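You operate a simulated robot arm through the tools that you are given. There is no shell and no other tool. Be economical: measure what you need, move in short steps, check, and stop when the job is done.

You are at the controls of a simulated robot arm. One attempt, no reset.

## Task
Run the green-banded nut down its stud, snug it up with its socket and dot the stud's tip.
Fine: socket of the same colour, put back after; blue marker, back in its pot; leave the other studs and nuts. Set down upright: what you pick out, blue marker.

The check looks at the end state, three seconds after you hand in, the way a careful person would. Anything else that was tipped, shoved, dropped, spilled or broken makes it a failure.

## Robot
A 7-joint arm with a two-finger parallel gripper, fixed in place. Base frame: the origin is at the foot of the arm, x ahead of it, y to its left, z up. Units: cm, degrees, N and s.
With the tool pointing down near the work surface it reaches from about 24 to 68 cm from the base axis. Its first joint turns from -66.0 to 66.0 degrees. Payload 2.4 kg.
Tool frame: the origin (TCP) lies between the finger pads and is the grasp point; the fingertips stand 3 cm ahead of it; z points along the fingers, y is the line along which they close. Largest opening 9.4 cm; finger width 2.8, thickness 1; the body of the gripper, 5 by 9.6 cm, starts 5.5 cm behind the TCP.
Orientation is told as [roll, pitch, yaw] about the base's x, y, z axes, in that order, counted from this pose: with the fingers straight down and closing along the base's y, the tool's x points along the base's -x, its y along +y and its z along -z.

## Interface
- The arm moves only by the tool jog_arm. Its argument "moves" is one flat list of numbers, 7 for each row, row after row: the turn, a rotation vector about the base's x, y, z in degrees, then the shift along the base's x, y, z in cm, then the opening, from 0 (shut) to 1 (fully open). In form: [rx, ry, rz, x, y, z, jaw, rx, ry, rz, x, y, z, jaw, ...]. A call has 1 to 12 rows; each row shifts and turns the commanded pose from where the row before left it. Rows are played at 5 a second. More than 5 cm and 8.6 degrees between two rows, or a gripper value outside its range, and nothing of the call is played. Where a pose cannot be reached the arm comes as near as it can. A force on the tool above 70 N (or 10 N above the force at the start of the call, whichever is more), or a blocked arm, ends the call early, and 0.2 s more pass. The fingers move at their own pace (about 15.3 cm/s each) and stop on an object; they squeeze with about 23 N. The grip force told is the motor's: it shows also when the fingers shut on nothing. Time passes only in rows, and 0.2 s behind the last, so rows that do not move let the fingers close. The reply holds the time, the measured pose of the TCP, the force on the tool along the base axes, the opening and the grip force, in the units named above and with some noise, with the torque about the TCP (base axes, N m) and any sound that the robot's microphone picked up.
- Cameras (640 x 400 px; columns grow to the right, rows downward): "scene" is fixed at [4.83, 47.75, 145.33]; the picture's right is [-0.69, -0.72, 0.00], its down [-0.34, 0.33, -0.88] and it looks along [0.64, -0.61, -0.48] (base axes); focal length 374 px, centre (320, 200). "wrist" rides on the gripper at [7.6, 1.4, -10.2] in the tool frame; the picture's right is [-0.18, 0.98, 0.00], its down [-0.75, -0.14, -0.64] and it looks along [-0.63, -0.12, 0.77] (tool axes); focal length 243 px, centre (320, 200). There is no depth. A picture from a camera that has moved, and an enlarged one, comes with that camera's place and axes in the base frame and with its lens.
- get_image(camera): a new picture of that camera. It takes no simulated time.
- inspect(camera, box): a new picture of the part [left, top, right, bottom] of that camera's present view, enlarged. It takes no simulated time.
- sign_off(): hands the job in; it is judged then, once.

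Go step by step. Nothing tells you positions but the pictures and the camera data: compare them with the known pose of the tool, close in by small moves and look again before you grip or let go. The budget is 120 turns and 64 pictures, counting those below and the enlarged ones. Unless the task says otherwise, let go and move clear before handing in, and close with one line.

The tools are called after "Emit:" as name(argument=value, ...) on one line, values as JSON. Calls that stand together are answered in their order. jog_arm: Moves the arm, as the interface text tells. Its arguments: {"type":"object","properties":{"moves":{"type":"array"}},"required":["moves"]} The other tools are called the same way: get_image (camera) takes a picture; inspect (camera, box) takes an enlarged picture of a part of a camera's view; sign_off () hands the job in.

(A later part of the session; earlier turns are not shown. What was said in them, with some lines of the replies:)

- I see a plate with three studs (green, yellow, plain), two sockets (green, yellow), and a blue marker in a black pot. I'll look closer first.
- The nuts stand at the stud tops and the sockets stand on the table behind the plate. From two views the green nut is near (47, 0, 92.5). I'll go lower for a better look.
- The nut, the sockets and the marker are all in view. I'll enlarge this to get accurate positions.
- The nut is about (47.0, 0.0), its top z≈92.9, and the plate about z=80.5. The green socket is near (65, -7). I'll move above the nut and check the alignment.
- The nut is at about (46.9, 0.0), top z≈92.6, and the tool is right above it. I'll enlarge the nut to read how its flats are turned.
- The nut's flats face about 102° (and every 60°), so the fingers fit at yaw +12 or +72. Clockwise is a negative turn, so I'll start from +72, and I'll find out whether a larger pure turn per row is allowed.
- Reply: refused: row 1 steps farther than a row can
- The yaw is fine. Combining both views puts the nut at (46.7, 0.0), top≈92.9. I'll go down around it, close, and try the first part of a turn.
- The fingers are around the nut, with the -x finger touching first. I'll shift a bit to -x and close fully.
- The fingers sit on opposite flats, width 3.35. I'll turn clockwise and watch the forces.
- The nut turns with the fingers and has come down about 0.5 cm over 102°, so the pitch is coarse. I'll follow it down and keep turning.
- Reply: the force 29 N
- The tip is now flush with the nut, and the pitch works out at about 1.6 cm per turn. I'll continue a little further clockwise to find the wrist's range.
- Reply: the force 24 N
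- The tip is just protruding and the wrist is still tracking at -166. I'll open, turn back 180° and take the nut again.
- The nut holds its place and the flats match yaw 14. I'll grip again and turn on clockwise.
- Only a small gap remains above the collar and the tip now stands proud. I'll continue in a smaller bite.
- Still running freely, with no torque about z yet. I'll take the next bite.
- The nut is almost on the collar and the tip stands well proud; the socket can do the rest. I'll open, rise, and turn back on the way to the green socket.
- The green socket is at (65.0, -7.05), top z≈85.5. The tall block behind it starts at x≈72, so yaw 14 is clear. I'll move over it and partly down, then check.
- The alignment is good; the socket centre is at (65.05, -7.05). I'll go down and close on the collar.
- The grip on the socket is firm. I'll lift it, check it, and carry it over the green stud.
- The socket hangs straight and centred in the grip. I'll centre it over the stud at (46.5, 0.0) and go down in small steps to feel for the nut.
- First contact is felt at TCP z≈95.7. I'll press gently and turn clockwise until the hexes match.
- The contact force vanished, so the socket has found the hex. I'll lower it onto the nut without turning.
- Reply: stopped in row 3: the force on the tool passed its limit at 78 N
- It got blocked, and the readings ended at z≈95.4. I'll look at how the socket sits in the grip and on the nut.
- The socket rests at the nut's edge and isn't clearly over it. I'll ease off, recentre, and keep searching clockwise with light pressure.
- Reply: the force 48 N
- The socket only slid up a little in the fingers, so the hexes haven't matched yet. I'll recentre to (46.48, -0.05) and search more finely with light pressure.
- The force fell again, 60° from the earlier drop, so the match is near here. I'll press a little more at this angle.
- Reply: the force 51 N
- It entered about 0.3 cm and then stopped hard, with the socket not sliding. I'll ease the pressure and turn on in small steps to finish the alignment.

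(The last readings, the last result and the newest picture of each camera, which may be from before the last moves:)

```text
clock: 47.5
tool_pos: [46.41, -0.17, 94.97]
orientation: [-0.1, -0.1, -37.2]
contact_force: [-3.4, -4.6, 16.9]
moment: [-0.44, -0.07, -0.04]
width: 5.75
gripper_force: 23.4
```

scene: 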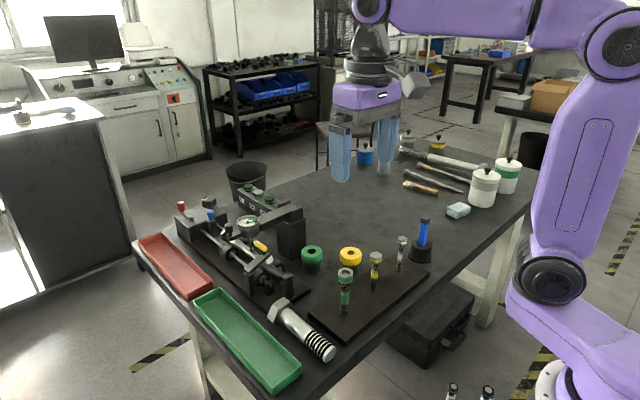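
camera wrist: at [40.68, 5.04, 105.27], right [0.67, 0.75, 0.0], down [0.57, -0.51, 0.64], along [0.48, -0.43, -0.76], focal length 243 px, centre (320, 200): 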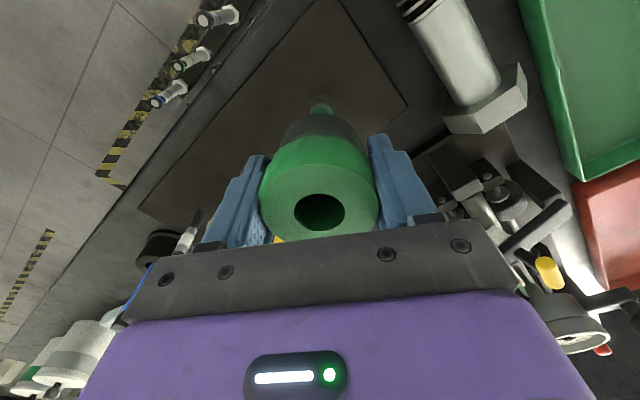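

The contact is ambiguous, so I'll lift off and tilt the socket's mouth toward the scene camera to see its hex and depth.

Emit:
jog_arm(moves=[0, 0, 0, 0, 0, 1, 0.5, 0, 0, 0, 0, 0, 4, 0.5, 0, 0, 0, 0, 0, 4, 0.5, 0, 0, 0, 0, 0, 3, 0.5, 5.7, 6, 0, 0, 0, 0, 0.5, 5.7, 6, 0, 0, 0, 0, 0.5, 5.7, 6, 0, 0, 0, 0, 0.5, 5.7, 6, 0, 0, 0, 0, 0.5, 5.7, 6, 0, 0, 0, 0, 0.5, 5.7, 6, 0, 0, 0, 0, 0.5, 0, 0, 0, 0, 0, 0, 0.5])

Emit:
inspect(camera="scene", box=[280, 150, 400, 300])

```text
clock: 49.9
tool_pos: [46.54, -0.13, 107.05]
orientation: [7.5, 49.2, -33.7]
contact_force: [0.3, 0.4, -2.9]
moment: [0.0, 0.0, 0.0]
width: 5.72
gripper_force: 22.8
```

```text
2.67 times, centred on (340, 225) of scene
camera zoom: at [4.84, 47.75, 145.33], right [-0.69, -0.72, 0.0], down [-0.34, 0.33, -0.88], along [0.64, -0.61, -0.48], focal length 997 px, centre (267, 133)
```

zoom: 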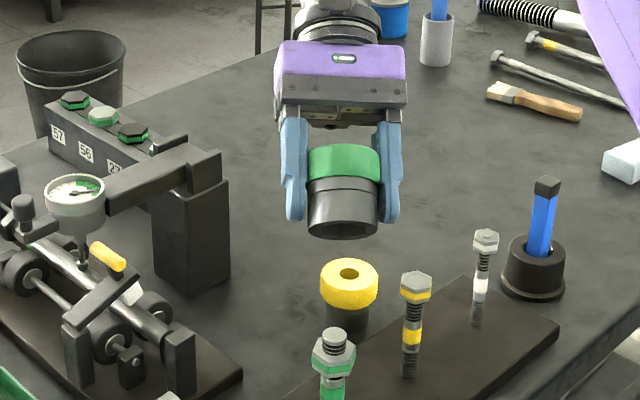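

Emit:
jog_arm(moves=[5.7, 6, 0, 0, 0, 0, 0.5, 5.7, 6, 0, 0, 0, 0, 0.5, 0, 0, 0, 0, 0, 0, 0.5])

Emit:
inspect(camera="scene", box=[380, 195, 420, 225])

Emit:
inspect(camera="scene", box=[380, 195, 440, 245])

```text
clock: 50.7
tool_pos: [46.48, 0.03, 107.03]
orientation: [14.1, 65.5, -28.0]
contact_force: [0.3, -0.3, -3.1]
moment: [-0.03, -0.02, 0.02]
width: 5.74
gripper_force: 22.8
```

```text
13.33 times, centred on (400, 210) of scene
camera zoom: at [4.84, 47.75, 145.33], right [-0.69, -0.72, 0.0], down [-0.34, 0.33, -0.88], along [0.64, -0.61, -0.48], focal length 4984 px, centre (-747, 67)
```

zoom: 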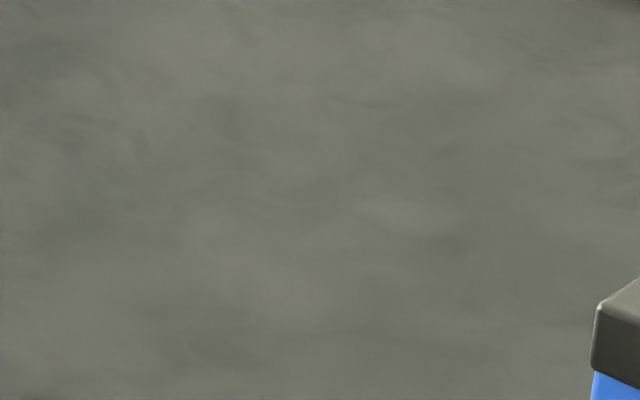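

```text
8.00 times, centred on (410, 220) of scene
camera zoom: at [4.84, 47.75, 145.33], right [-0.69, -0.72, 0.0], down [-0.34, 0.33, -0.88], along [0.64, -0.61, -0.48], focal length 2990 px, centre (-400, 40)
```

zoom: 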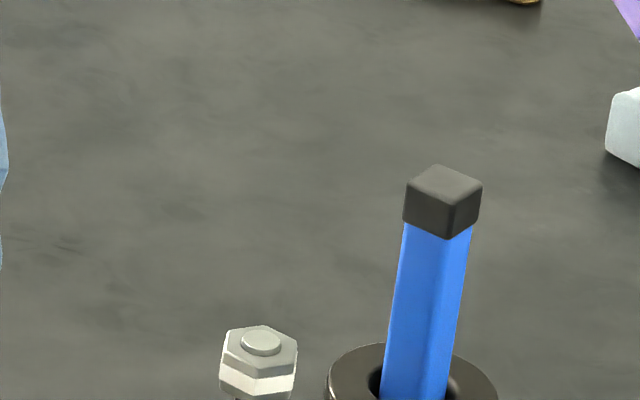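

Emit:
inspect(camera="scene", box=[320, 190, 380, 240])

```text
8.00 times, centred on (350, 215) of scene
camera zoom: at [4.84, 47.75, 145.33], right [-0.69, -0.72, 0.0], down [-0.34, 0.33, -0.88], along [0.64, -0.61, -0.48], focal length 2990 px, centre (80, 80)
```

zoom: 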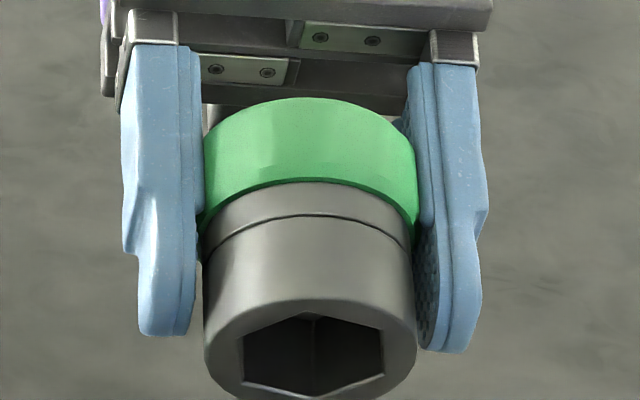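

The mouth is a clean hex with its flats roughly in line with the fingers, so the angle match near yaw 24 (mod 60) is right and a small sideways error must have blocked it. The stud columns in the wrist views put the stud at (46.46, -0.04). I'll untilt and turn to yaw 22.

Emit:
jog_arm(moves=[-5.7, -6, 0, 0, 0, 0, 0.5, -5.7, -6, 0, 0, 0, 0, 0.5, -5.7, -6, 0, 0, 0, 0, 0.5, -5.7, -6, 0, 0, 0, 0, 0.5, -5.7, -6, 0, 0, 0, 0, 0.5, -5.7, -6, 0, 0, 0, 0, 0.5, -5.7, -6, 0, 0, 0, 0, 0.5, -5.7, -6, 0, 0, 0, 0, 0.5, 0, 0, 8.5, 0, 0, -1, 0.5, 0, 0, 8.5, 0, 0, -1, 0.5, 0, 0, 8.5, 0, 0, -1, 0.5, 0, 0, 8.5, 0, 0, -1, 0.5])

Emit:
jog_arm(moves=[0, 0, 8.5, 0, 0, -1, 0.5, 0, 0, 8.5, 0, 0, -1, 0.5, 0, 0, 8.5, 0, 0, 0, 0.5, 0, 0, 1.5, 0, 0, 0, 0.5, 0, 0, 0, 0, 0, 0, 0.5])

Emit:
inspect(camera="scene", box=[310, 210, 370, 310])

Emit:
inspect(camera="wrist", box=[280, 60, 360, 160])

```text
clock: 53.3
tool_pos: [46.57, 0.06, 102.97]
orientation: [-0.2, -0.1, -3.0]
contact_force: [0.2, 0.6, -3.9]
moment: [0.02, -0.03, 0.0]
width: 5.74
gripper_force: 23.2
```

```text
clock: 54.5
tool_pos: [46.5, 0.03, 101.07]
orientation: [-0.1, -0.1, 24.0]
contact_force: [0.6, 0.2, -2.1]
moment: [0.01, -0.03, -0.03]
width: 5.75
gripper_force: 22.7
```

```text
4.00 times, centred on (340, 260) of scene
camera zoom: at [4.84, 47.75, 145.33], right [-0.69, -0.72, 0.0], down [-0.34, 0.33, -0.88], along [0.64, -0.61, -0.48], focal length 1495 px, centre (240, -40)
```

zoom: 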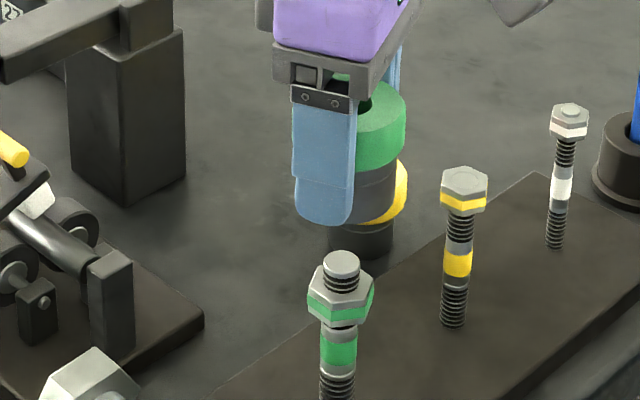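

```text
4.00 times, centred on (320, 110) of wrist
camera zoom: at [39.0, -1.79, 111.27], right [-0.23, 0.97, 0.0], down [0.74, 0.18, 0.64], along [0.63, 0.15, -0.77], focal length 970 px, centre (320, 560)
```

zoom: 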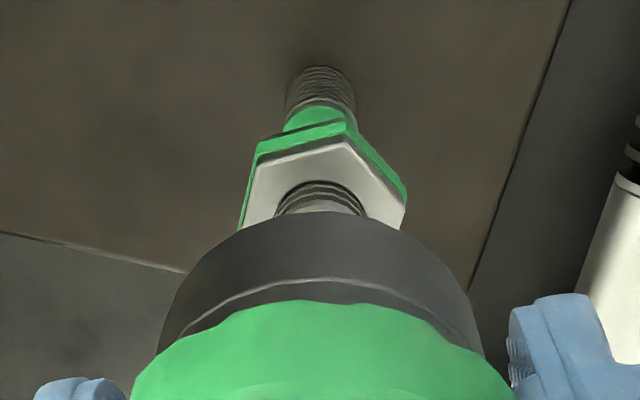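

The nut was dragged about 17° clockwise during the search; its flats now match tool yaw ≈7. The fit is snug, so I'll approach at yaw 12, centred, and work slowly clockwise.

Emit:
jog_arm(moves=[0, 0, -6, -0.06, -0.07, -2.5, 0.5, 0, 0, -6, 0, 0, -2.5, 0.5, 0, 0, 0, 0, 0, -0.6, 0.5, 0, 0, 0, 0, 0, -0.2, 0.5, 0, 0, 0, 0, 0, 0, 0.5])

Emit:
jog_arm(moves=[0, 0, 0, 0, 0, -0.15, 0.5, 0, 0, -2, 0, 0, 0, 0.5, 0, 0, -2, 0, 0, 0, 0.5, 0, 0, 0, 0, 0, 0, 0.5])

```text
clock: 55.7
tool_pos: [46.45, -0.15, 95.1]
orientation: [-0.1, -0.1, 12.0]
contact_force: [-0.4, 0.4, -2.3]
moment: [-0.01, 0.01, 0.0]
width: 5.76
gripper_force: 22.9
```

```text
clock: 56.7
tool_pos: [46.4, -0.09, 95.06]
orientation: [-0.1, -0.2, 7.8]
contact_force: [-0.1, -0.1, 0.2]
moment: [0.05, -0.07, -0.01]
width: 5.72
gripper_force: 23.0
```

Emit:
jog_arm(moves=[0, 0, 0, 0.05, 0, -0.1, 0.5, 0, 0, -2, 0, 0, 0, 0.5, 0, 0, -2, 0, 0, -0.05, 0.5, 0, 0, 0, 0, 0, 0, 0.5])

```text
clock: 57.7
tool_pos: [46.38, -0.15, 94.98]
orientation: [-0.1, -0.4, 3.8]
contact_force: [-10.1, 1.3, 39.4]
moment: [0.23, -0.13, -0.05]
width: 5.72
gripper_force: 23.2
```

The centre of pressure keeps falling on the tool's far side, consistently across yaws, so the socket sits slightly off the tool axis. I'll ease off, shift +x by about 0.2 and try again.

Emit:
jog_arm(moves=[0, 0, 5, 0, 0, 0.3, 0.5, 0, 0, 0, 0.18, 0.07, 0, 0.5, 0, 0, 0, 0, 0, -0.15, 0.5, 0, 0, -2, 0, 0, -0.1, 0.5, 0, 0, -2, 0, 0, -0.05, 0.5, 0, 0, 0, 0, 0, 0, 0.5])

```text
clock: 59.1
tool_pos: [46.6, -0.02, 95.03]
orientation: [0.0, -0.2, 4.9]
contact_force: [-0.6, 0.5, -4.0]
moment: [0.0, 0.02, -0.01]
width: 5.74
gripper_force: 23.3
```

Emit:
jog_arm(moves=[0, 0, 0, 0, 0, -0.1, 0.5, 0, 0, 0, 0, 0, -0.1, 0.5, 0, 0, 0, 0, 0, 0, 0.5])

```text
clock: 59.9
tool_pos: [46.62, -0.06, 94.59]
orientation: [-0.1, 0.0, 4.9]
contact_force: [-0.9, 2.3, -3.0]
moment: [0.03, -0.02, 0.03]
width: 5.75
gripper_force: 23.1
```

It's going in freely now (z 94.6, no load). I'll continue down in small steps.

Emit:
jog_arm(moves=[0, 0, 0, 0, 0, -0.2, 0.5, 0, 0, 0, 0, 0, -0.2, 0.5, 0, 0, 0, 0, 0, -0.2, 0.5, 0, 0, 0, 0, 0, 0, 0.5])

```text
clock: 60.9
tool_pos: [46.64, -0.15, 94.16]
orientation: [-0.1, -0.2, 4.9]
contact_force: [-1.9, 1.1, -3.0]
moment: [0.0, 0.06, 0.03]
width: 5.75
gripper_force: 23.3
```

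Emit:
jog_arm(moves=[0, 0, 0, 0, 0, -0.2, 0.5, 0, 0, 0, 0, 0, -0.2, 0.5, 0, 0, 0, 0, 0, -0.2, 0.5, 0, 0, 0, 0, 0, 0, 0.5])

Emit:
inspect(camera="scene", box=[304, 230, 376, 310])

```text
clock: 61.9
tool_pos: [46.58, -0.0, 93.5]
orientation: [-0.1, 0.0, 4.9]
contact_force: [-3.7, 2.9, -3.6]
moment: [0.05, 0.06, 0.03]
width: 5.73
gripper_force: 22.9
```

```text
5.00 times, centred on (340, 270) of scene
camera zoom: at [4.83, 47.75, 145.33], right [-0.69, -0.72, 0.0], down [-0.34, 0.33, -0.88], along [0.64, -0.61, -0.48], focal length 1869 px, centre (220, -150)
```

zoom: 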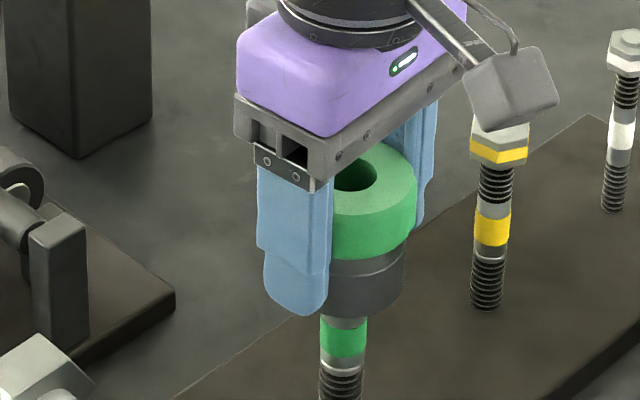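

The socket is fully over the nut. I'll turn clockwise and watch for torque or a sound.

Emit:
jog_arm(moves=[0, 0, -8.5, 0, 0, -0.03, 0.5, 0, 0, -8.5, 0, 0, -0.03, 0.5, 0, 0, -8.5, 0, 0, -0.03, 0.5, 0, 0, -8.5, 0, 0, -0.03, 0.5, 0, 0, -8.5, 0, 0, -0.03, 0.5, 0, 0, -8.5, 0, 0, -0.03, 0.5, 0, 0, -8.5, 0, 0, -0.03, 0.5, 0, 0, 0, 0, 0, 0, 0.5])

```text
clock: 63.7
tool_pos: [46.6, 0.05, 93.3]
orientation: [-0.1, 0.0, -54.9]
contact_force: [-6.2, -3.5, -4.6]
moment: [-0.08, 0.15, -0.02]
width: 5.73
gripper_force: 23.3
```

Emit:
jog_arm(moves=[0, 0, -8.5, 0, 0, -0.03, 0.5, 0, 0, -8.5, 0, 0, -0.03, 0.5, 0, 0, -8.5, 0, 0, -0.03, 0.5, 0, 0, -8.5, 0, 0, -0.03, 0.5, 0, 0, 0, 0, 0, 0, 0.5])

Emit:
inspect(camera="scene", box=[304, 230, 376, 310])

```text
clock: 64.9
tool_pos: [46.58, -0.04, 93.25]
orientation: [-0.1, 0.0, -88.8]
contact_force: [-12.1, -3.2, -7.1]
moment: [-0.07, 0.25, 0.03]
width: 5.75
gripper_force: 23.1
```

```text
5.00 times, centred on (340, 270) of scene
camera zoom: at [4.81, 47.74, 145.33], right [-0.69, -0.72, 0.0], down [-0.34, 0.33, -0.88], along [0.64, -0.61, -0.48], focal length 1869 px, centre (220, -150)
```

zoom: 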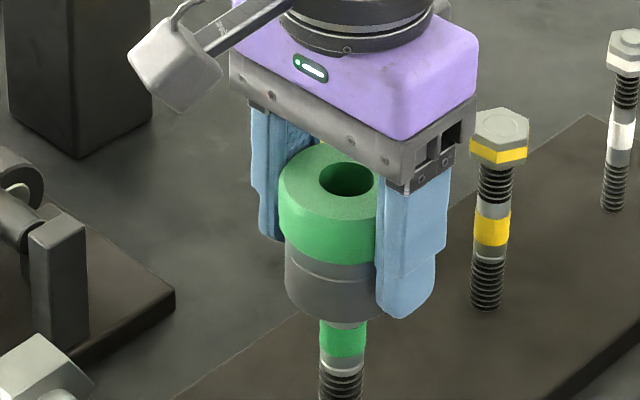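

Still turning. I'll correct for the small off-axis offset as the yaw changes and carry on.

Emit:
jog_arm(moves=[0, 0, -8.5, -0.05, -0.04, -0.03, 0.5, 0, 0, -8.5, -0.05, -0.04, -0.03, 0.5, 0, 0, -8.5, -0.05, -0.03, -0.03, 0.5, 0, 0, -8.5, -0.05, 0, -0.03, 0.5, 0, 0, 0, 0, 0, 0, 0.5])

```text
clock: 66.1
tool_pos: [46.51, -0.13, 93.04]
orientation: [0.1, -0.1, -122.7]
contact_force: [-1.4, 8.3, -1.7]
moment: [0.19, 0.02, 0.01]
width: 5.74
gripper_force: 23.0
```

Emit:
jog_arm(moves=[0, 0, -8.5, -0.03, 0.02, -0.03, 0.5, 0, 0, -8.5, -0.03, 0.02, -0.03, 0.5, 0, 0, -8.5, -0.02, 0.02, -0.03, 0.5, 0, 0, -8.5, 0, 0.02, -0.03, 0.5, 0, 0, -8.5, 0, 0.02, -0.03, 0.5, 0, 0, 0, 0, 0, 0, 0.5])

Emit:
inspect(camera="wrist", box=[260, 60, 380, 160])

```text
clock: 67.5
tool_pos: [46.45, -0.04, 93.08]
orientation: [0.0, -0.1, -165.3]
contact_force: [7.0, 2.1, -3.6]
moment: [0.01, -0.14, 0.0]
width: 5.72
gripper_force: 22.7
```

```text
4.00 times, centred on (320, 110) of wrist
camera zoom: at [54.17, 0.47, 103.23], right [0.07, -1.0, 0.0], down [-0.76, -0.06, 0.64], along [-0.64, -0.05, -0.77], focal length 970 px, centre (320, 560)
```

zoom: 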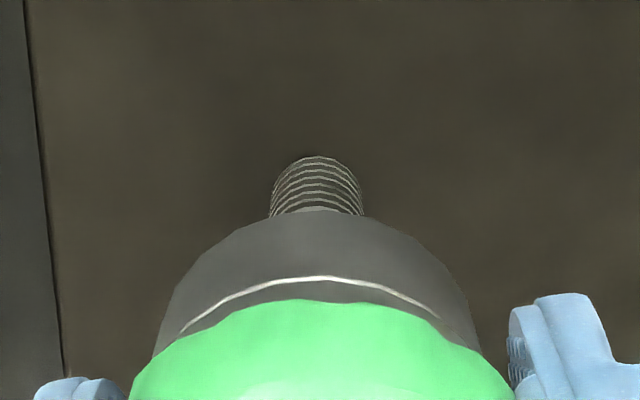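

Emit:
inspect(camera="scene", box=[320, 270, 368, 320])

```text
8.00 times, centred on (344, 295) of scene
camera zoom: at [4.85, 47.75, 145.33], right [-0.69, -0.72, 0.0], down [-0.34, 0.33, -0.88], along [0.64, -0.61, -0.48], focal length 2990 px, centre (128, -560)
```

zoom: 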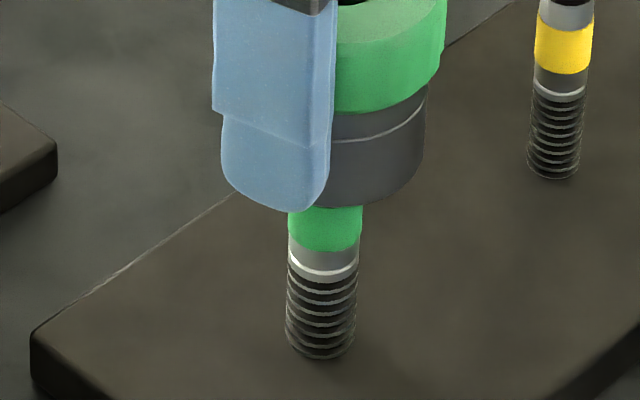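

The nut still turns without load, so it isn't on the shank shoulder yet. I'll open, leaving the socket standing on the nut, turn back and regrip.

Emit:
jog_arm(moves=[0, 0, 0, 0, 0, 0, 0.85, 0, 0, 0, 0, 0, 0, 0.85, 0, 0, 8.5, 0, 0, 0, 0.85, 0, 0, 8.5, 0, 0, 0, 0.85, 0, 0, 8.5, 0, 0, 0, 0.85, 0, 0, 8.5, 0, 0, 0, 0.85, 0, 0, 8.5, 0, 0, 0, 0.85, 0, 0, 8.5, 0, 0, 0, 0.85, 0, 0, 8.5, 0, 0, 0, 0.85, 0, 0, 8.5, 0, 0, 0, 0.85, 0, 0, 8.5, 0, 0, 0, 0.85, 0, 0, 8.5, 0, 0, 0, 0.85])

Emit:
jog_arm(moves=[0, 0, 8.5, 0, 0, 0, 0.85, 0, 0, 8.5, 0, 0, 0, 0.85, 0, 0, 8.5, 0, 0, 0, 0.85, 0, 0, 8.5, 0, 0, 0, 0.85, 0, 0, 8.5, 0, 0, 0, 0.85, 0, 0, 8.5, 0, 0, 0, 0.85, 0, 0, 8.5, 0, 0, 0, 0.85, 0, 0, 8.5, 0, 0, 0, 0.85, 0, 0, 8.5, 0, 0, 0, 0.85, 0, 0, 8.5, 0, 0, 0, 0.85, 0, 0, 8.5, 0, 0, 0, 0.85, 0, 0, 8.5, 0, 0, 0, 0.85])

Emit:
get_image(camera="wrist")

Emit:
inspect(camera="scene", box=[304, 230, 376, 310])

```text
clock: 70.1
tool_pos: [46.34, -0.05, 92.87]
orientation: [-0.1, -0.1, -80.0]
contact_force: [0.1, 0.3, -0.1]
moment: [-0.03, 0.01, 0.01]
width: 8.0
gripper_force: 0.0
```

```text
clock: 72.7
tool_pos: [46.36, -0.01, 92.91]
orientation: [-0.2, -0.1, 22.0]
contact_force: [-0.3, 0.2, 0.3]
moment: [0.02, -0.03, 0.03]
width: 8.01
gripper_force: 0.1
```

```text
16 pictures are left
camera wrist: at [38.77, -1.59, 103.17], right [-0.2, 0.98, 0.0], down [0.75, 0.15, 0.64], along [0.63, 0.13, -0.77], focal length 243 px, centre (320, 200)
```

wrist: 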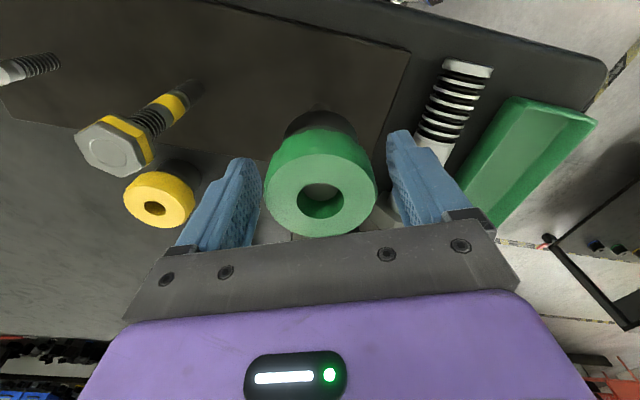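

```text
5.00 times, centred on (340, 270) of scene
camera zoom: at [4.83, 47.75, 145.33], right [-0.69, -0.72, 0.0], down [-0.34, 0.33, -0.88], along [0.64, -0.61, -0.48], focal length 1869 px, centre (220, -150)
```

zoom: 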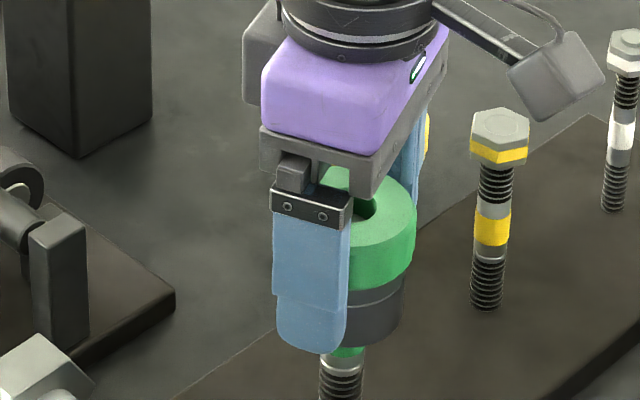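

The socket rests down on the nut, with the stud tip visible through its top hole. I'll finish turning back, recentre and regrip.

Emit:
jog_arm(moves=[0, 0, 8.5, 0.1, -0.02, -0.3, 0.85, 0, 0, 8.5, 0, 0, -0.2, 0.85, 0, 0, 8.5, 0, 0, 0, 0.85, 0, 0, 8.5, 0, 0, 0, 0.85, 0, 0, 8.5, 0, 0, 0, 0.85, 0, 0, 8.5, 0, 0, 0, 0.85, 0, 0, 0, 0, 0, 0, 0.7, 0, 0, 0, 0, 0, 0, 0.5, 0, 0, 0, 0, 0, 0, 0.5])

Emit:
jog_arm(moves=[0, 0, -8.5, 0, 0, -0.02, 0.5, 0, 0, -8.5, 0, 0, -0.02, 0.5, 0, 0, -8.5, 0, 0, -0.02, 0.5, 0, 0, -8.5, 0, 0, -0.02, 0.5, 0, 0, 0, 0, 0, 0, 0.5])

```text
clock: 74.7
tool_pos: [46.46, -0.04, 92.46]
orientation: [0.0, -0.1, 73.0]
contact_force: [-1.5, 0.7, -0.4]
moment: [0.02, 0.04, 0.0]
width: 5.74
gripper_force: 22.5
```

```text
clock: 75.9
tool_pos: [46.31, -0.01, 92.22]
orientation: [-0.1, -0.2, 38.8]
contact_force: [2.3, 3.4, -1.0]
moment: [0.08, -0.05, 0.03]
width: 5.77
gripper_force: 23.1
```

Emit:
jog_arm(moves=[0, 0, -8.5, 0, 0, -0.03, 0.5, 0, 0, -8.5, 0, 0, -0.03, 0.5, 0, 0, -8.5, 0, 0, -0.03, 0.5, 0, 0, -8.5, 0, 0, -0.03, 0.5, 0, 0, -8.5, 0, 0, -0.03, 0.5, 0, 0, 0, 0, 0, 0, 0.5])

```text
clock: 77.3
tool_pos: [46.35, 0.08, 92.12]
orientation: [-0.1, -0.1, -3.9]
contact_force: [-0.8, 10.0, 10.1]
moment: [0.29, 0.01, 0.16]
width: 5.83
gripper_force: 22.8
```

A torque is appearing (0.16 N·m). I'll continue in small steps without lowering.

Emit:
jog_arm(moves=[0, 0, -6, 0, -0.08, 0.08, 0.5, 0, 0, -6, 0, 0, 0, 0.5, 0, 0, 0, 0, 0, 0, 0.5])

```text
clock: 78.1
tool_pos: [46.55, -0.05, 92.19]
orientation: [0.1, -0.2, -15.7]
contact_force: [7.9, 16.7, -7.3]
moment: [0.31, -0.01, 0.11]
width: 5.72
gripper_force: 23.1
```

Emit:
jog_arm(moves=[0, 0, 0, 0.08, 0.15, 0, 0.5, 0, 0, -8, 0, 0, 0, 0.5, 0, 0, -8, 0, 0, 0, 0.5, 0, 0, -8, 0, 0, 0, 0.5, 0, 0, 0, 0, 0, 0, 0.5])

```text
clock: 79.3
tool_pos: [46.41, -0.02, 92.34]
orientation: [-0.2, 0.1, -39.9]
contact_force: [-5.2, 3.7, 0.0]
moment: [0.06, 0.22, 0.15]
width: 5.8
gripper_force: 23.3
```

Emit:
jog_arm(moves=[0, 0, -8.5, 0, 0, 0, 0.5, 0, 0, -8.5, 0, 0, 0, 0.5, 0, 0, -8.5, 0, 0, 0, 0.5, 0, 0, -8.5, 0, 0, 0, 0.5])

Emit:
get_image(camera="wrist")

```text
clock: 80.3
tool_pos: [46.59, 0.01, 92.22]
orientation: [0.0, -0.1, -73.9]
contact_force: [-3.7, -0.8, 2.6]
moment: [-0.02, 0.08, 0.15]
width: 5.71
gripper_force: 23.2
```

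```text
14 pictures are left
camera wrist: at [45.83, 7.74, 102.54], right [1.0, 0.1, 0.0], down [0.07, -0.76, 0.64], along [0.06, -0.64, -0.77], focal length 243 px, centre (320, 200)
```

wrist: 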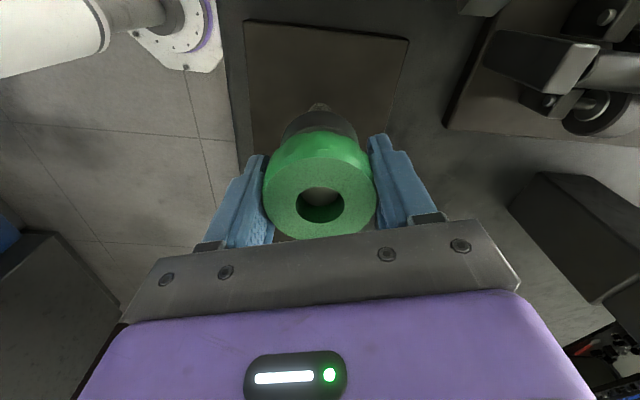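

A steady 0.15 N·m resistance now. I'll keep turning and watch whether it rises.

Emit:
jog_arm(moves=[0, 0, -8.5, 0, 0, 0, 0.5, 0, 0, -8.5, 0, 0, 0, 0.5, 0, 0, -8.5, 0, 0, 0, 0.5, 0, 0, -8.5, 0, 0, 0, 0.5, 0, 0, -8.5, 0, 0, 0, 0.5])

```text
clock: 81.5
tool_pos: [46.48, -0.01, 92.4]
orientation: [0.0, -0.1, -116.5]
contact_force: [-0.1, -0.6, -3.6]
moment: [-0.05, 0.01, 0.24]
width: 5.73
gripper_force: 23.2
```

Emit:
jog_arm(moves=[0, 0, -8.5, 0, 0, 0, 0.5, 0, 0, -8.5, 0, 0, 0, 0.5, 0, 0, -8.5, 0, 0, 0, 0.5, 0, 0, -8.5, 0, 0, 0, 0.5])

Emit:
inspect(camera="wrist", box=[240, 100, 400, 240])

```text
clock: 82.5
tool_pos: [46.54, -0.0, 92.22]
orientation: [-0.2, -0.2, -150.4]
contact_force: [-3.6, 2.5, 3.3]
moment: [0.04, -0.03, 0.13]
width: 5.73
gripper_force: 22.7
```

```text
2.86 times, centred on (320, 170) of wrist
camera zoom: at [53.94, 2.52, 102.51], right [0.33, -0.95, 0.0], down [-0.72, -0.25, 0.64], along [-0.61, -0.21, -0.76], focal length 693 px, centre (320, 286)
```

zoom: 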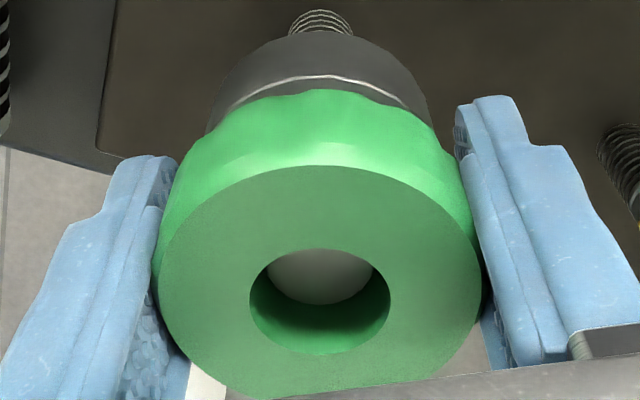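

I can't yet tell whether the nut turns or the collar slips in the fingers. I'll open and see whether the socket drops further.

Emit:
jog_arm(moves=[0, 0, 0, 0, 0, 0, 0.85, 0, 0, 0, 0, 0, 0, 0.85, 0, 0, 0, 0, 0, 0, 0.85])

Emit:
inspect(camera="wrist", box=[240, 100, 400, 240])

```text
clock: 83.3
tool_pos: [46.52, -0.05, 92.24]
orientation: [-0.2, -0.1, -150.1]
contact_force: [-0.8, 0.3, -0.1]
moment: [0.0, -0.01, -0.01]
width: 7.96
gripper_force: 0.0
```

```text
2.86 times, centred on (320, 170) of wrist
camera zoom: at [53.96, 2.55, 102.51], right [0.33, -0.94, 0.0], down [-0.72, -0.25, 0.64], along [-0.61, -0.21, -0.77], focal length 693 px, centre (320, 286)
```

zoom: 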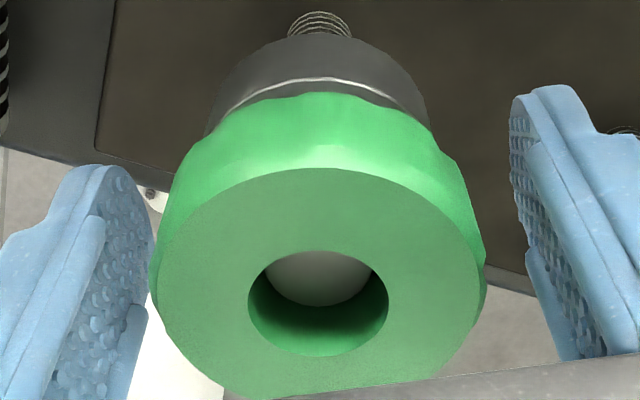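

The socket did not drop, so the nut is seated and the collar was slipping at its torque limit. I'll regrip, lift the socket off straight, and look at the nut.

Emit:
jog_arm(moves=[0, 0, 0, 0, 0, 0, 0.7, 0, 0, 0, 0, 0, 0, 0.5, 0, 0, 0, 0, 0, 0, 0.5, 0, 0, -8.5, 0, 0, 0, 0.5, 0, 0, -6, 0, 0, 0, 0.5, 0, 0, 3, 0, 0, 0, 0.5])

Emit:
jog_arm(moves=[0, 0, 0, 0, 0, 0.5, 0.5, 0, 0, 0, 0, 0, 0.5, 0.5, 0, 0, 0, 0, 0, 1, 0.5, 0, 0, 0, 0, 0, 2, 0.5, 0, 0, 0, 0, 0, 3, 0.5, 0, 0, 8.5, 0, 0, 3, 0.5, 0, 0, 8.5, 0, 0, 0, 0.5, 0, 0, 8.5, 0, 0, 0, 0.5, 0, 0, 8.5, 0, 0, 0, 0.5, 0, 0, 8.5, 0, 0, 0, 0.5])

Emit:
inspect(camera="scene", box=[316, 200, 376, 310])

```text
clock: 84.7
tool_pos: [46.57, 0.04, 92.24]
orientation: [0.0, 0.0, -161.6]
contact_force: [1.7, 4.8, -0.3]
moment: [0.09, -0.07, -0.01]
width: 5.76
gripper_force: 23.1
```

```text
clock: 86.9
tool_pos: [46.56, -0.04, 102.36]
orientation: [0.0, -0.1, -118.9]
contact_force: [0.4, -0.9, -2.7]
moment: [0.0, -0.01, 0.0]
width: 5.77
gripper_force: 23.2
```

```text
3.64 times, centred on (346, 255) of scene
camera zoom: at [4.84, 47.75, 145.33], right [-0.69, -0.72, 0.0], down [-0.34, 0.33, -0.88], along [0.64, -0.61, -0.48], focal length 1359 px, centre (226, 0)
```

zoom: 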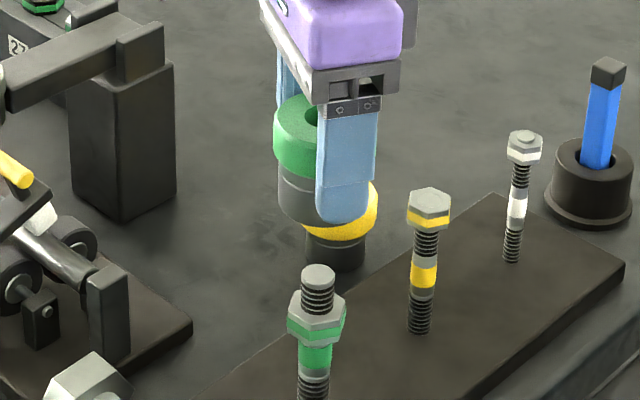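

The nut sits tight on the shank and the tip stands clear. Now I'll return the green socket to its spot at (65.1, -7.0).

Emit:
jog_arm(moves=[0, 0, 8.3, 1.3, -0.5, 0, 0.5, 0, 0, 8.3, 1.3, -0.5, 0, 0.5, 0, 0, 8.3, 1.3, -0.5, 0, 0.5, 0, 0, 8.3, 1.3, -0.5, 0, 0.5, 0, 0, 8.3, 1.3, -0.5, 0, 0.5, 0, 0, 8.3, 1.3, -0.5, 0, 0.5, 0, 0, 8.3, 1.3, -0.5, 0, 0.5, 0, 0, 8.3, 1.3, -0.5, 0, 0.5, 0, 0, 8.3, 1.3, -0.5, 0, 0.5, 0, 0, 8.3, 1.3, -0.5, 0, 0.5, 0, 0, 8.3, 1.3, -0.5, 0, 0.5, 0, 0, 8.3, 1.3, -0.5, 0, 0.5])

Emit:
jog_arm(moves=[0, 0, 8.3, 0.74, -0.25, 0, 0.5, 0, 0, 8.3, 0.74, -0.25, 0, 0.5, 0, 0, 8.3, 0.74, -0.25, 0, 0.5, 0, 0, 8.3, 0.74, -0.25, 0, 0.5, 0, 0, 0, 0, 0, -4, 0.5, 0, 0, 0, 0, 0, -4, 0.5, 0, 0, 0, 0, 0, -4, 0.5, 0, 0, 0, 0, 0, -4, 0.5, 0, 0, 0, 0, 0, 0, 0.5])

Emit:
get_image(camera="wrist")

```text
clock: 89.5
tool_pos: [62.23, -6.1, 102.29]
orientation: [-0.1, -0.1, -19.3]
contact_force: [0.2, 0.3, -2.8]
moment: [-0.01, -0.01, 0.01]
width: 5.75
gripper_force: 23.1
```

```text
clock: 91.5
tool_pos: [65.22, -6.97, 86.07]
orientation: [-0.1, -0.2, 13.6]
contact_force: [0.6, 0.0, -3.4]
moment: [-0.02, 0.02, 0.01]
width: 5.76
gripper_force: 23.0
```

```text
10 pictures are left
camera wrist: at [57.5, -7.42, 96.49], right [-0.05, 1.0, 0.0], down [0.76, 0.04, 0.64], along [0.64, 0.03, -0.76], focal length 243 px, centre (320, 200)
```

wrist: 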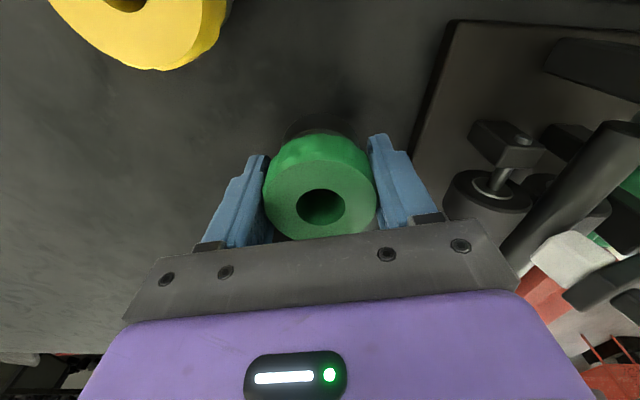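

Over its place. I'll lower it gently until it touches.

Emit:
jog_arm(moves=[0, 0, 0, -0.1, 0, -1, 0.5, 0, 0, 0, 0, 0, -0.6, 0.5, 0, 0, 0, 0, 0, -0.2, 0.5, 0, 0, 0, 0, 0, 0, 0.5])

```text
clock: 92.5
tool_pos: [65.0, -7.12, 84.41]
orientation: [-0.1, -0.1, 13.8]
contact_force: [1.3, -0.8, -2.5]
moment: [0.04, 0.01, 0.0]
width: 5.76
gripper_force: 23.4
```

Emit:
jog_arm(moves=[0, 0, 0, 0, 0, -0.2, 0.5, 0, 0, 0, 0, 0, -0.1, 0.5, 0, 0, 0, 0, 0, 0, 0.5])

```text
clock: 93.3
tool_pos: [64.97, -6.99, 84.34]
orientation: [-0.1, -0.3, 13.7]
contact_force: [-4.4, -0.1, 14.2]
moment: [0.3, 0.36, -0.03]
width: 5.79
gripper_force: 22.9
```

The socket stands on the table. I'll let go, rise straight up and go over to the blue marker near (46.6, -30.3).

Emit:
jog_arm(moves=[0, 0, 0, 0, 0, 0.15, 0.5, 0, 0, 0, 0, 0, 0, 0.7, 0, 0, 0, 0, 0, 0, 0.9, 0, 0, 0, 0, 0, 4, 1, 0, 0, 0, 0, 0, 4, 1, 0, 0, 0, 0, 0, 4, 1, 0, 0, 0, 0, 0, 4, 1, 0, 0, 0, 0, 0, 4, 1, 0, 0, 0, 0, 0, 0, 1])

Emit:
jog_arm(moves=[0, 0, 0, -3, -3.8, 0, 1, 0, 0, 0, -3, -3.8, 0, 1, 0, 0, 0, -3, -3.8, 0, 1, 0, 0, 0, -3, -3.8, 0, 1, 0, 0, -2, -3, -3.8, 0, 1, 0, 0, -2, -2.5, -3.2, -1, 1, 0, 0, 0, 0, 0, -1, 1, 0, 0, 0, 0, 0, 0, 1])

Emit:
get_image(camera="wrist")

```text
clock: 95.3
tool_pos: [64.66, -6.93, 104.55]
orientation: [-0.1, -0.1, 13.7]
contact_force: [-0.6, -0.5, -0.2]
moment: [0.01, 0.0, -0.02]
width: 9.4
gripper_force: 0.0
```

```text
clock: 97.1
tool_pos: [47.42, -29.12, 102.42]
orientation: [0.1, -0.2, 9.7]
contact_force: [1.2, 0.0, 0.0]
moment: [0.0, 0.02, -0.03]
width: 9.44
gripper_force: 0.0
```

```text
9 pictures are left
camera wrist: at [39.59, -28.96, 112.61], right [0.02, 1.0, 0.0], down [0.77, -0.01, 0.64], along [0.64, -0.01, -0.77], focal length 243 px, centre (320, 200)
```

wrist: 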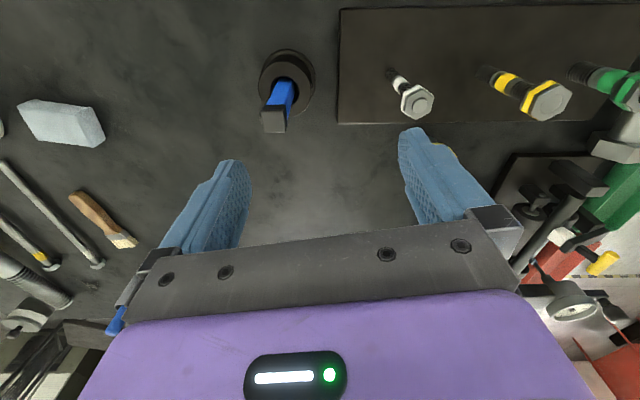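

The marker's top appears near (47.5–48, -33), a bit further than first estimated and perhaps leaning slightly. I'll move above it and look closely.

Emit:
jog_arm(moves=[0, 0, 0, 0, -3.6, -1, 1, 0, 0, 0, 0, 0, -2, 1, 0, 0, 0, 0, 0, 0, 1])

Emit:
get_image(camera="wrist")

```text
clock: 97.9
tool_pos: [47.5, -32.77, 99.19]
orientation: [-0.2, 0.0, 9.6]
contact_force: [-0.3, 0.9, -0.5]
moment: [0.02, -0.03, -0.01]
width: 9.4
gripper_force: 0.0
```

```text
8 pictures are left
camera wrist: at [39.79, -32.63, 109.5], right [0.02, 1.0, 0.0], down [0.76, -0.01, 0.64], along [0.64, -0.01, -0.77], focal length 243 px, centre (320, 200)
```

wrist: 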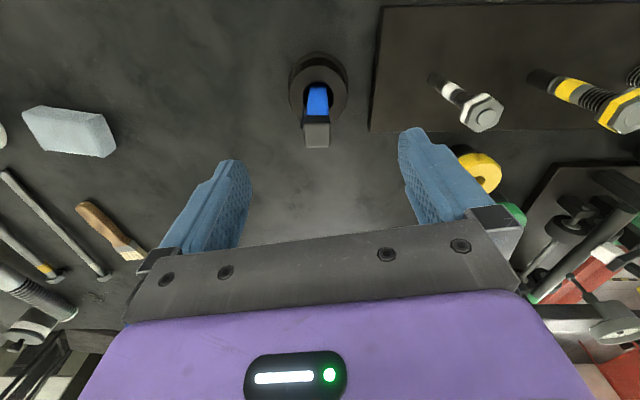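

The marker is centred between the fingers at about (47.2, -32.9), its top at z≈94. I'll go down and grip its upper part.

Emit:
jog_arm(moves=[0, 0, 0, -0.2, -0.12, -4, 1, 0, 0, 0, 0, 0, -4, 1, 0, 0, 0, 0, 0, 0, 0.6, 0, 0, 0, 0, 0, 0, 0.35, 0, 0, 0, 0, 0, 0, 0.25, 0, 0, 0, 0, 0, 0, 0.1, 0, 0, 0, 0, 0, 0, 0.1])

Emit:
inspect(camera="wrist", box=[220, 60, 420, 250])

```text
clock: 99.5
tool_pos: [47.16, -33.03, 91.09]
orientation: [-0.1, -0.1, 9.7]
contact_force: [-0.2, 0.6, -0.1]
moment: [0.0, 0.02, 0.02]
width: 2.16
gripper_force: 23.1
```

```text
2.11 times, centred on (320, 155) of wrist
camera zoom: at [39.33, -33.0, 101.48], right [0.02, 1.0, 0.0], down [0.76, -0.01, 0.64], along [0.64, -0.01, -0.77], focal length 511 px, centre (320, 295)
```

zoom: 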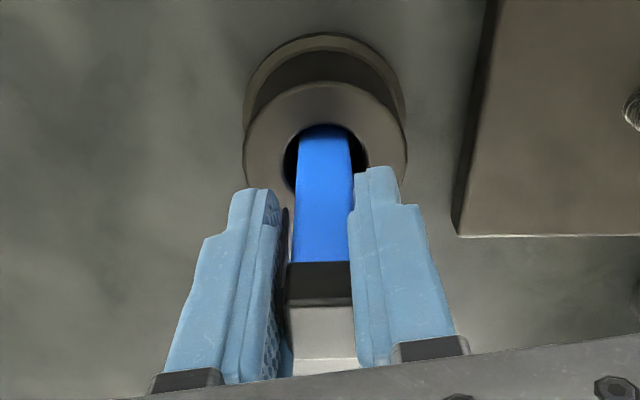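

Firm grip on the marker (width 2.16). I'll lift it straight out and check the tip from the scene camera.

Emit:
jog_arm(moves=[0, 0, 0, 0, 0, 2, 0.1, 0, 0, 0, 0, 0, 4, 0.1, 0, 0, 0, 0, 0, 4, 0.1, 0, 0, 0, 0, 0, 4, 0.1, 0, 0, 0, 0, 0, 4, 0.1, 0, 0, 0, 0, 0, 0, 0.1])

Emit:
jog_arm(moves=[0, 0, 0, -0.1, 4.7, 0, 0.1, 0, 0, 0, -0.1, 4.7, 0, 0.1, 0, 0, 0, -0.1, 4.7, 0, 0.1, 0, 0, 0, -0.1, 4.7, 0, 0.1, 0, 0, 0, -0.1, 4.7, 0, 0.1, 0, 0, 0, -0.1, 4.7, 0, 0.1, 0, 0, 0, -0.1, 4.7, 0, 0.1, 0, 0, 0, 0, 0, 0, 0.1])

Emit:
inspect(camera="scene", box=[310, 190, 390, 310])

```text
clock: 100.9
tool_pos: [47.22, -33.1, 109.32]
orientation: [-0.1, 0.0, 9.7]
contact_force: [0.0, 0.1, 0.3]
moment: [-0.01, 0.0, -0.02]
width: 2.15
gripper_force: 23.3
```

```text
clock: 102.7
tool_pos: [46.54, 0.06, 109.08]
orientation: [-0.1, 0.0, 9.7]
contact_force: [0.2, -0.6, -0.7]
moment: [-0.02, 0.04, -0.01]
width: 2.13
gripper_force: 22.7
```

```text
3.33 times, centred on (350, 250) of scene
camera zoom: at [4.83, 47.75, 145.33], right [-0.69, -0.72, 0.0], down [-0.34, 0.33, -0.88], along [0.64, -0.61, -0.48], focal length 1246 px, centre (220, 33)
```

zoom: 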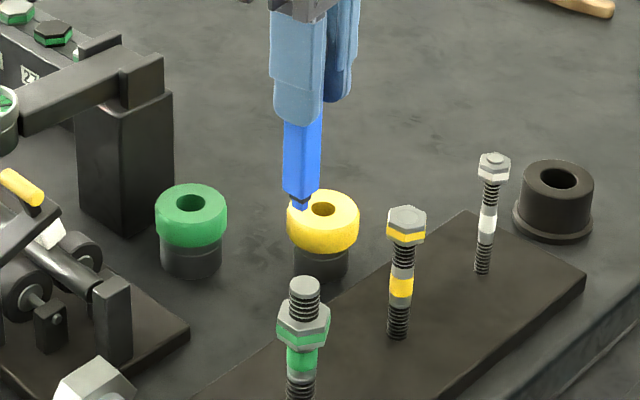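

The nib points down about 5.8 cm above the stud tip, and the columns line up. I'll lower most of the way and check the aim.

Emit:
jog_arm(moves=[0, 0, 0, -0.06, -0.1, -2.5, 0.1, 0, 0, 0, 0, 0, -2.2, 0.1, 0, 0, 0, 0, 0, 0, 0.1])

Emit:
inspect(camera="wrist", box=[260, 60, 380, 180])

Emit:
inspect(camera="scene", box=[325, 240, 365, 290])

```text
clock: 103.5
tool_pos: [46.5, -0.06, 104.54]
orientation: [-0.1, -0.1, 9.6]
contact_force: [-0.4, -0.2, -0.2]
moment: [0.02, 0.01, 0.01]
width: 2.12
gripper_force: 23.2
```

```text
3.33 times, centred on (320, 120) of wrist
camera zoom: at [38.82, 0.08, 114.73], right [0.02, 1.0, 0.0], down [0.76, -0.01, 0.64], along [0.64, -0.01, -0.77], focal length 809 px, centre (320, 467)
```

zoom: 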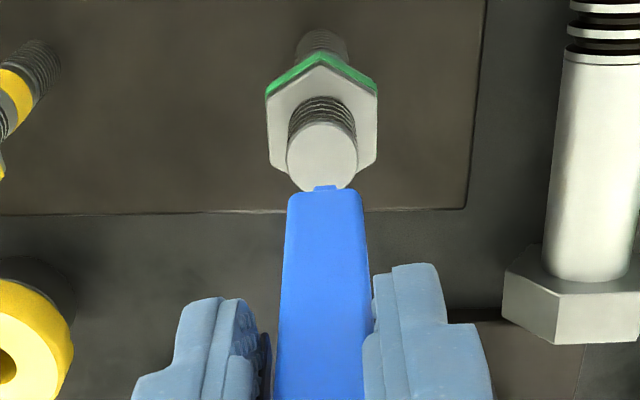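

```text
8.00 times, centred on (345, 265) of scene
camera zoom: at [4.83, 47.75, 145.33], right [-0.69, -0.72, 0.0], down [-0.34, 0.33, -0.88], along [0.64, -0.61, -0.48], focal length 2990 px, centre (120, -320)
```

zoom: 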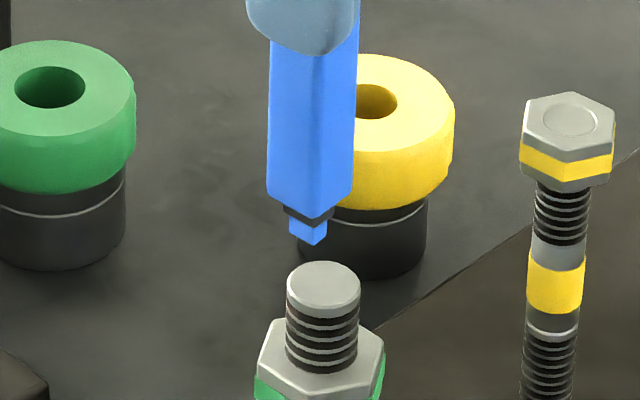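

The nib is about 0.38 cm too far in +x and 0.08 in +y, with about 1.4 cm left to go. I'll correct and lower slowly to contact.

Emit:
jog_arm(moves=[0, 0, 0, -0.36, -0.08, 0, 0.1, 0, 0, 0, 0, 0, -0.6, 0.1, 0, 0, 0, 0, 0, -0.3, 0.1, 0, 0, 0, 0, 0, -0.15, 0.1, 0, 0, 0, 0, 0, 0, 0.1])

Emit:
jog_arm(moves=[0, 0, 0, 0, 0, -0.1, 0.1, 0, 0, 0, 0, 0, -0.1, 0.1, 0, 0, 0, 0, 0, 0, 0.1])

```text
clock: 104.7
tool_pos: [46.15, -0.22, 103.57]
orientation: [-0.1, -0.1, 9.8]
contact_force: [0.8, 0.5, 0.6]
moment: [-0.02, 0.0, -0.06]
width: 2.12
gripper_force: 23.1
```

```text
clock: 105.5
tool_pos: [46.15, -0.19, 103.38]
orientation: [-0.1, -0.1, 9.7]
contact_force: [-0.4, -0.7, -0.6]
moment: [-0.01, -0.02, 0.02]
width: 2.17
gripper_force: 23.0
```

Emit:
jog_arm(moves=[0, 0, 0, 0, 0.05, -0.1, 0.1, 0, 0, 0, 0, 0, -0.08, 0.1, 0, 0, 0, 0, 0, 0, 0.1])

```text
clock: 106.3
tool_pos: [46.17, -0.14, 103.19]
orientation: [0.0, -0.1, 9.7]
contact_force: [-0.2, 0.1, -0.4]
moment: [-0.03, 0.01, 0.01]
width: 2.15
gripper_force: 23.2
```

Emit:
jog_arm(moves=[0, 0, 0, 0, 0, -0.08, 0.1, 0, 0, 0, 0, 0, -0.08, 0.1, 0, 0, 0, 0, 0, 0, 0.1])

```text
clock: 107.1
tool_pos: [46.16, -0.21, 103.14]
orientation: [-0.1, -0.3, 9.7]
contact_force: [-1.9, 0.1, 18.5]
moment: [0.06, 0.08, 0.01]
width: 2.13
gripper_force: 23.4
```

Contact made (18 N). I'll lift off and check the dot.

Emit:
jog_arm(moves=[0, 0, 0, 0, 0, 1, 0.1, 0, 0, 0, 0, 0, 3, 0.1, 0, 0, 0, 0, 0, 2.1, 0.1, 0, 0, 0, 0, 0, 0, 0.1])

Emit:
inspect(camera="scene", box=[325, 250, 365, 290])

```text
clock: 108.1
tool_pos: [46.31, -0.15, 109.2]
orientation: [-0.1, -0.1, 9.7]
contact_force: [0.5, 0.8, -0.1]
moment: [-0.01, -0.02, 0.02]
width: 2.13
gripper_force: 23.3
```

```text
10.00 times, centred on (345, 270) of scene
camera zoom: at [4.83, 47.75, 145.33], right [-0.69, -0.72, 0.0], down [-0.34, 0.33, -0.88], along [0.64, -0.61, -0.48], focal length 3738 px, centre (70, -500)
```

zoom: 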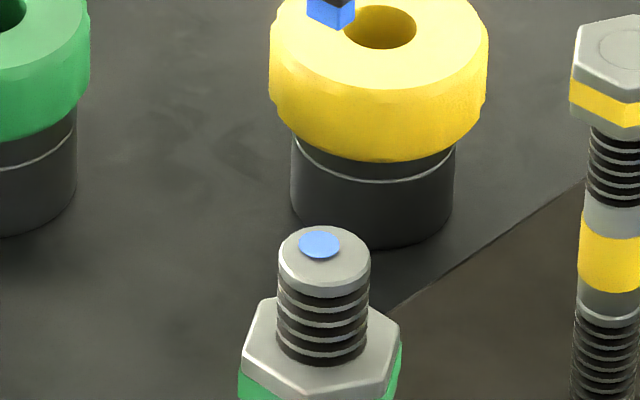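

The blue dot is on the tip. Now I'll carry the marker back over its pot.

Emit:
jog_arm(moves=[0, 0, 0, 0.13, -4.7, 0, 0.1, 0, 0, 0, 0.13, -4.7, 0, 0.1, 0, 0, 0, 0.13, -4.7, 0, 0.1, 0, 0, 0, 0.13, -4.7, 0, 0.1, 0, 0, 0, 0.13, -4.7, 0, 0.1, 0, 0, 0, 0.13, -4.7, 0, 0.1, 0, 0, 0, 0.13, -4.7, 0, 0.1, 0, 0, 0, 0, 0, -4, 0.1, 0, 0, 0, 0, 0, -4, 0.1, 0, 0, 0, 0, 0, 0, 0.1])

Emit:
inspect(camera="wrist", box=[240, 40, 400, 200])

```text
clock: 110.3
tool_pos: [47.02, -33.02, 101.32]
orientation: [0.0, -0.3, 9.7]
contact_force: [0.3, 0.0, 0.4]
moment: [0.02, 0.02, 0.01]
width: 2.12
gripper_force: 23.2
```

```text
2.50 times, centred on (320, 120) of wrist
camera zoom: at [39.35, -32.83, 111.51], right [0.02, 1.0, 0.0], down [0.76, -0.01, 0.64], along [0.64, -0.01, -0.76], focal length 606 px, centre (320, 400)
```

zoom: 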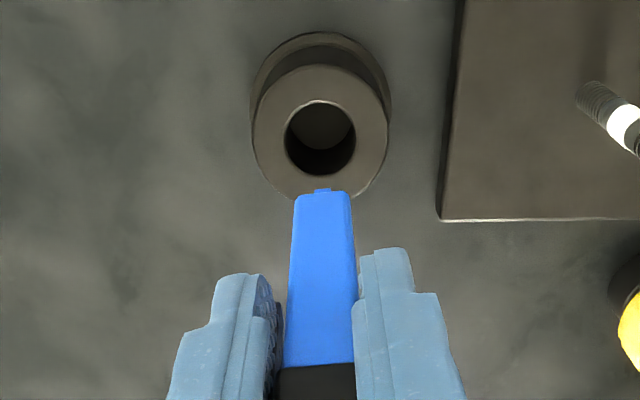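

The marker is aligned over the hole. I'll lower it in, slowing near the bottom.

Emit:
jog_arm(moves=[0, 0, 0, 0.1, -0.02, -2, 0.1, 0, 0, 0, 0, 0, -2, 0.1, 0, 0, 0, 0, 0, -2, 0.1, 0, 0, 0, 0, 0, -2, 0.1, 0, 0, 0, 0, 0, -1.2, 0.1, 0, 0, 0, 0, 0, -0.5, 0.1, 0, 0, 0, 0, 0, 0, 0.1])

```text
clock: 111.9
tool_pos: [47.21, -33.05, 91.38]
orientation: [0.0, -0.2, 9.7]
contact_force: [0.4, -0.3, -0.7]
moment: [-0.01, 0.0, -0.05]
width: 2.13
gripper_force: 23.4
```

Emit:
jog_arm(moves=[0, 0, 0, 0, 0, -0.15, 0.1, 0, 0, 0, 0, 0, -0.1, 0.1, 0, 0, 0, 0, 0, 0, 0.1])

```text
clock: 112.7
tool_pos: [47.18, -32.96, 91.2]
orientation: [-0.1, -0.2, 9.7]
contact_force: [-0.2, 0.1, 0.3]
moment: [-0.02, -0.01, -0.02]
width: 2.13
gripper_force: 22.9
```

It's back at its original height. I'll let go and rise clear.

Emit:
jog_arm(moves=[0, 0, 0, 0, 0, -0.08, 0.1, 0, 0, 0, 0, 0, 0, 0.28, 0, 0, 0, 0, 0, 0, 0.5, 0, 0, 0, 0, 0, 0, 0.9, 0, 0, 0, 0, 0, 3, 1, 0, 0, 0, 0, 0, 4, 1, 0, 0, 0, 0, 0, 4, 1, 0, 0, 0, 0, 0, 4, 1, 0, 0, 0, 0, 0, 0, 1])

Emit:
get_image(camera="scene")

```text
clock: 114.7
tool_pos: [47.21, -33.11, 106.01]
orientation: [-0.1, 0.0, 9.8]
contact_force: [-0.3, 1.3, -0.3]
moment: [0.01, 0.02, -0.01]
width: 9.4
gripper_force: 0.1
```

```text
1 pictures are left
```

scene: 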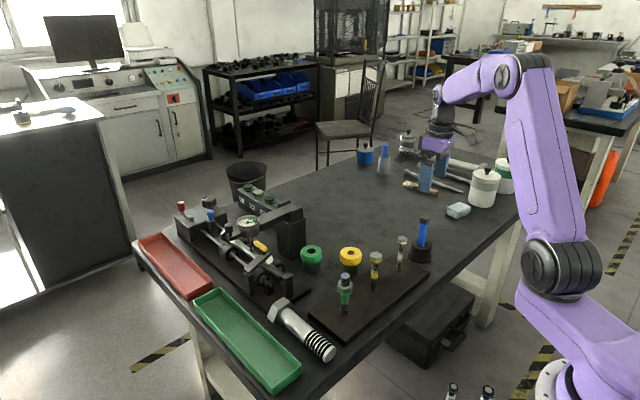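

Everything stands in place: the nut is down on the shank, the tip is dotted, the socket and the marker are upright at home, and the arm is clear. I'm handing in.

Emit:
sign_off()

```text
The job is handed in.
```

The green-banded nut is run down onto its shank and snugged with the green socket until the socket slipped in the fingers at about 0.15–0.24 N·m, the stud tip carries a blue dot, and the socket and blue marker are back upright in their places.
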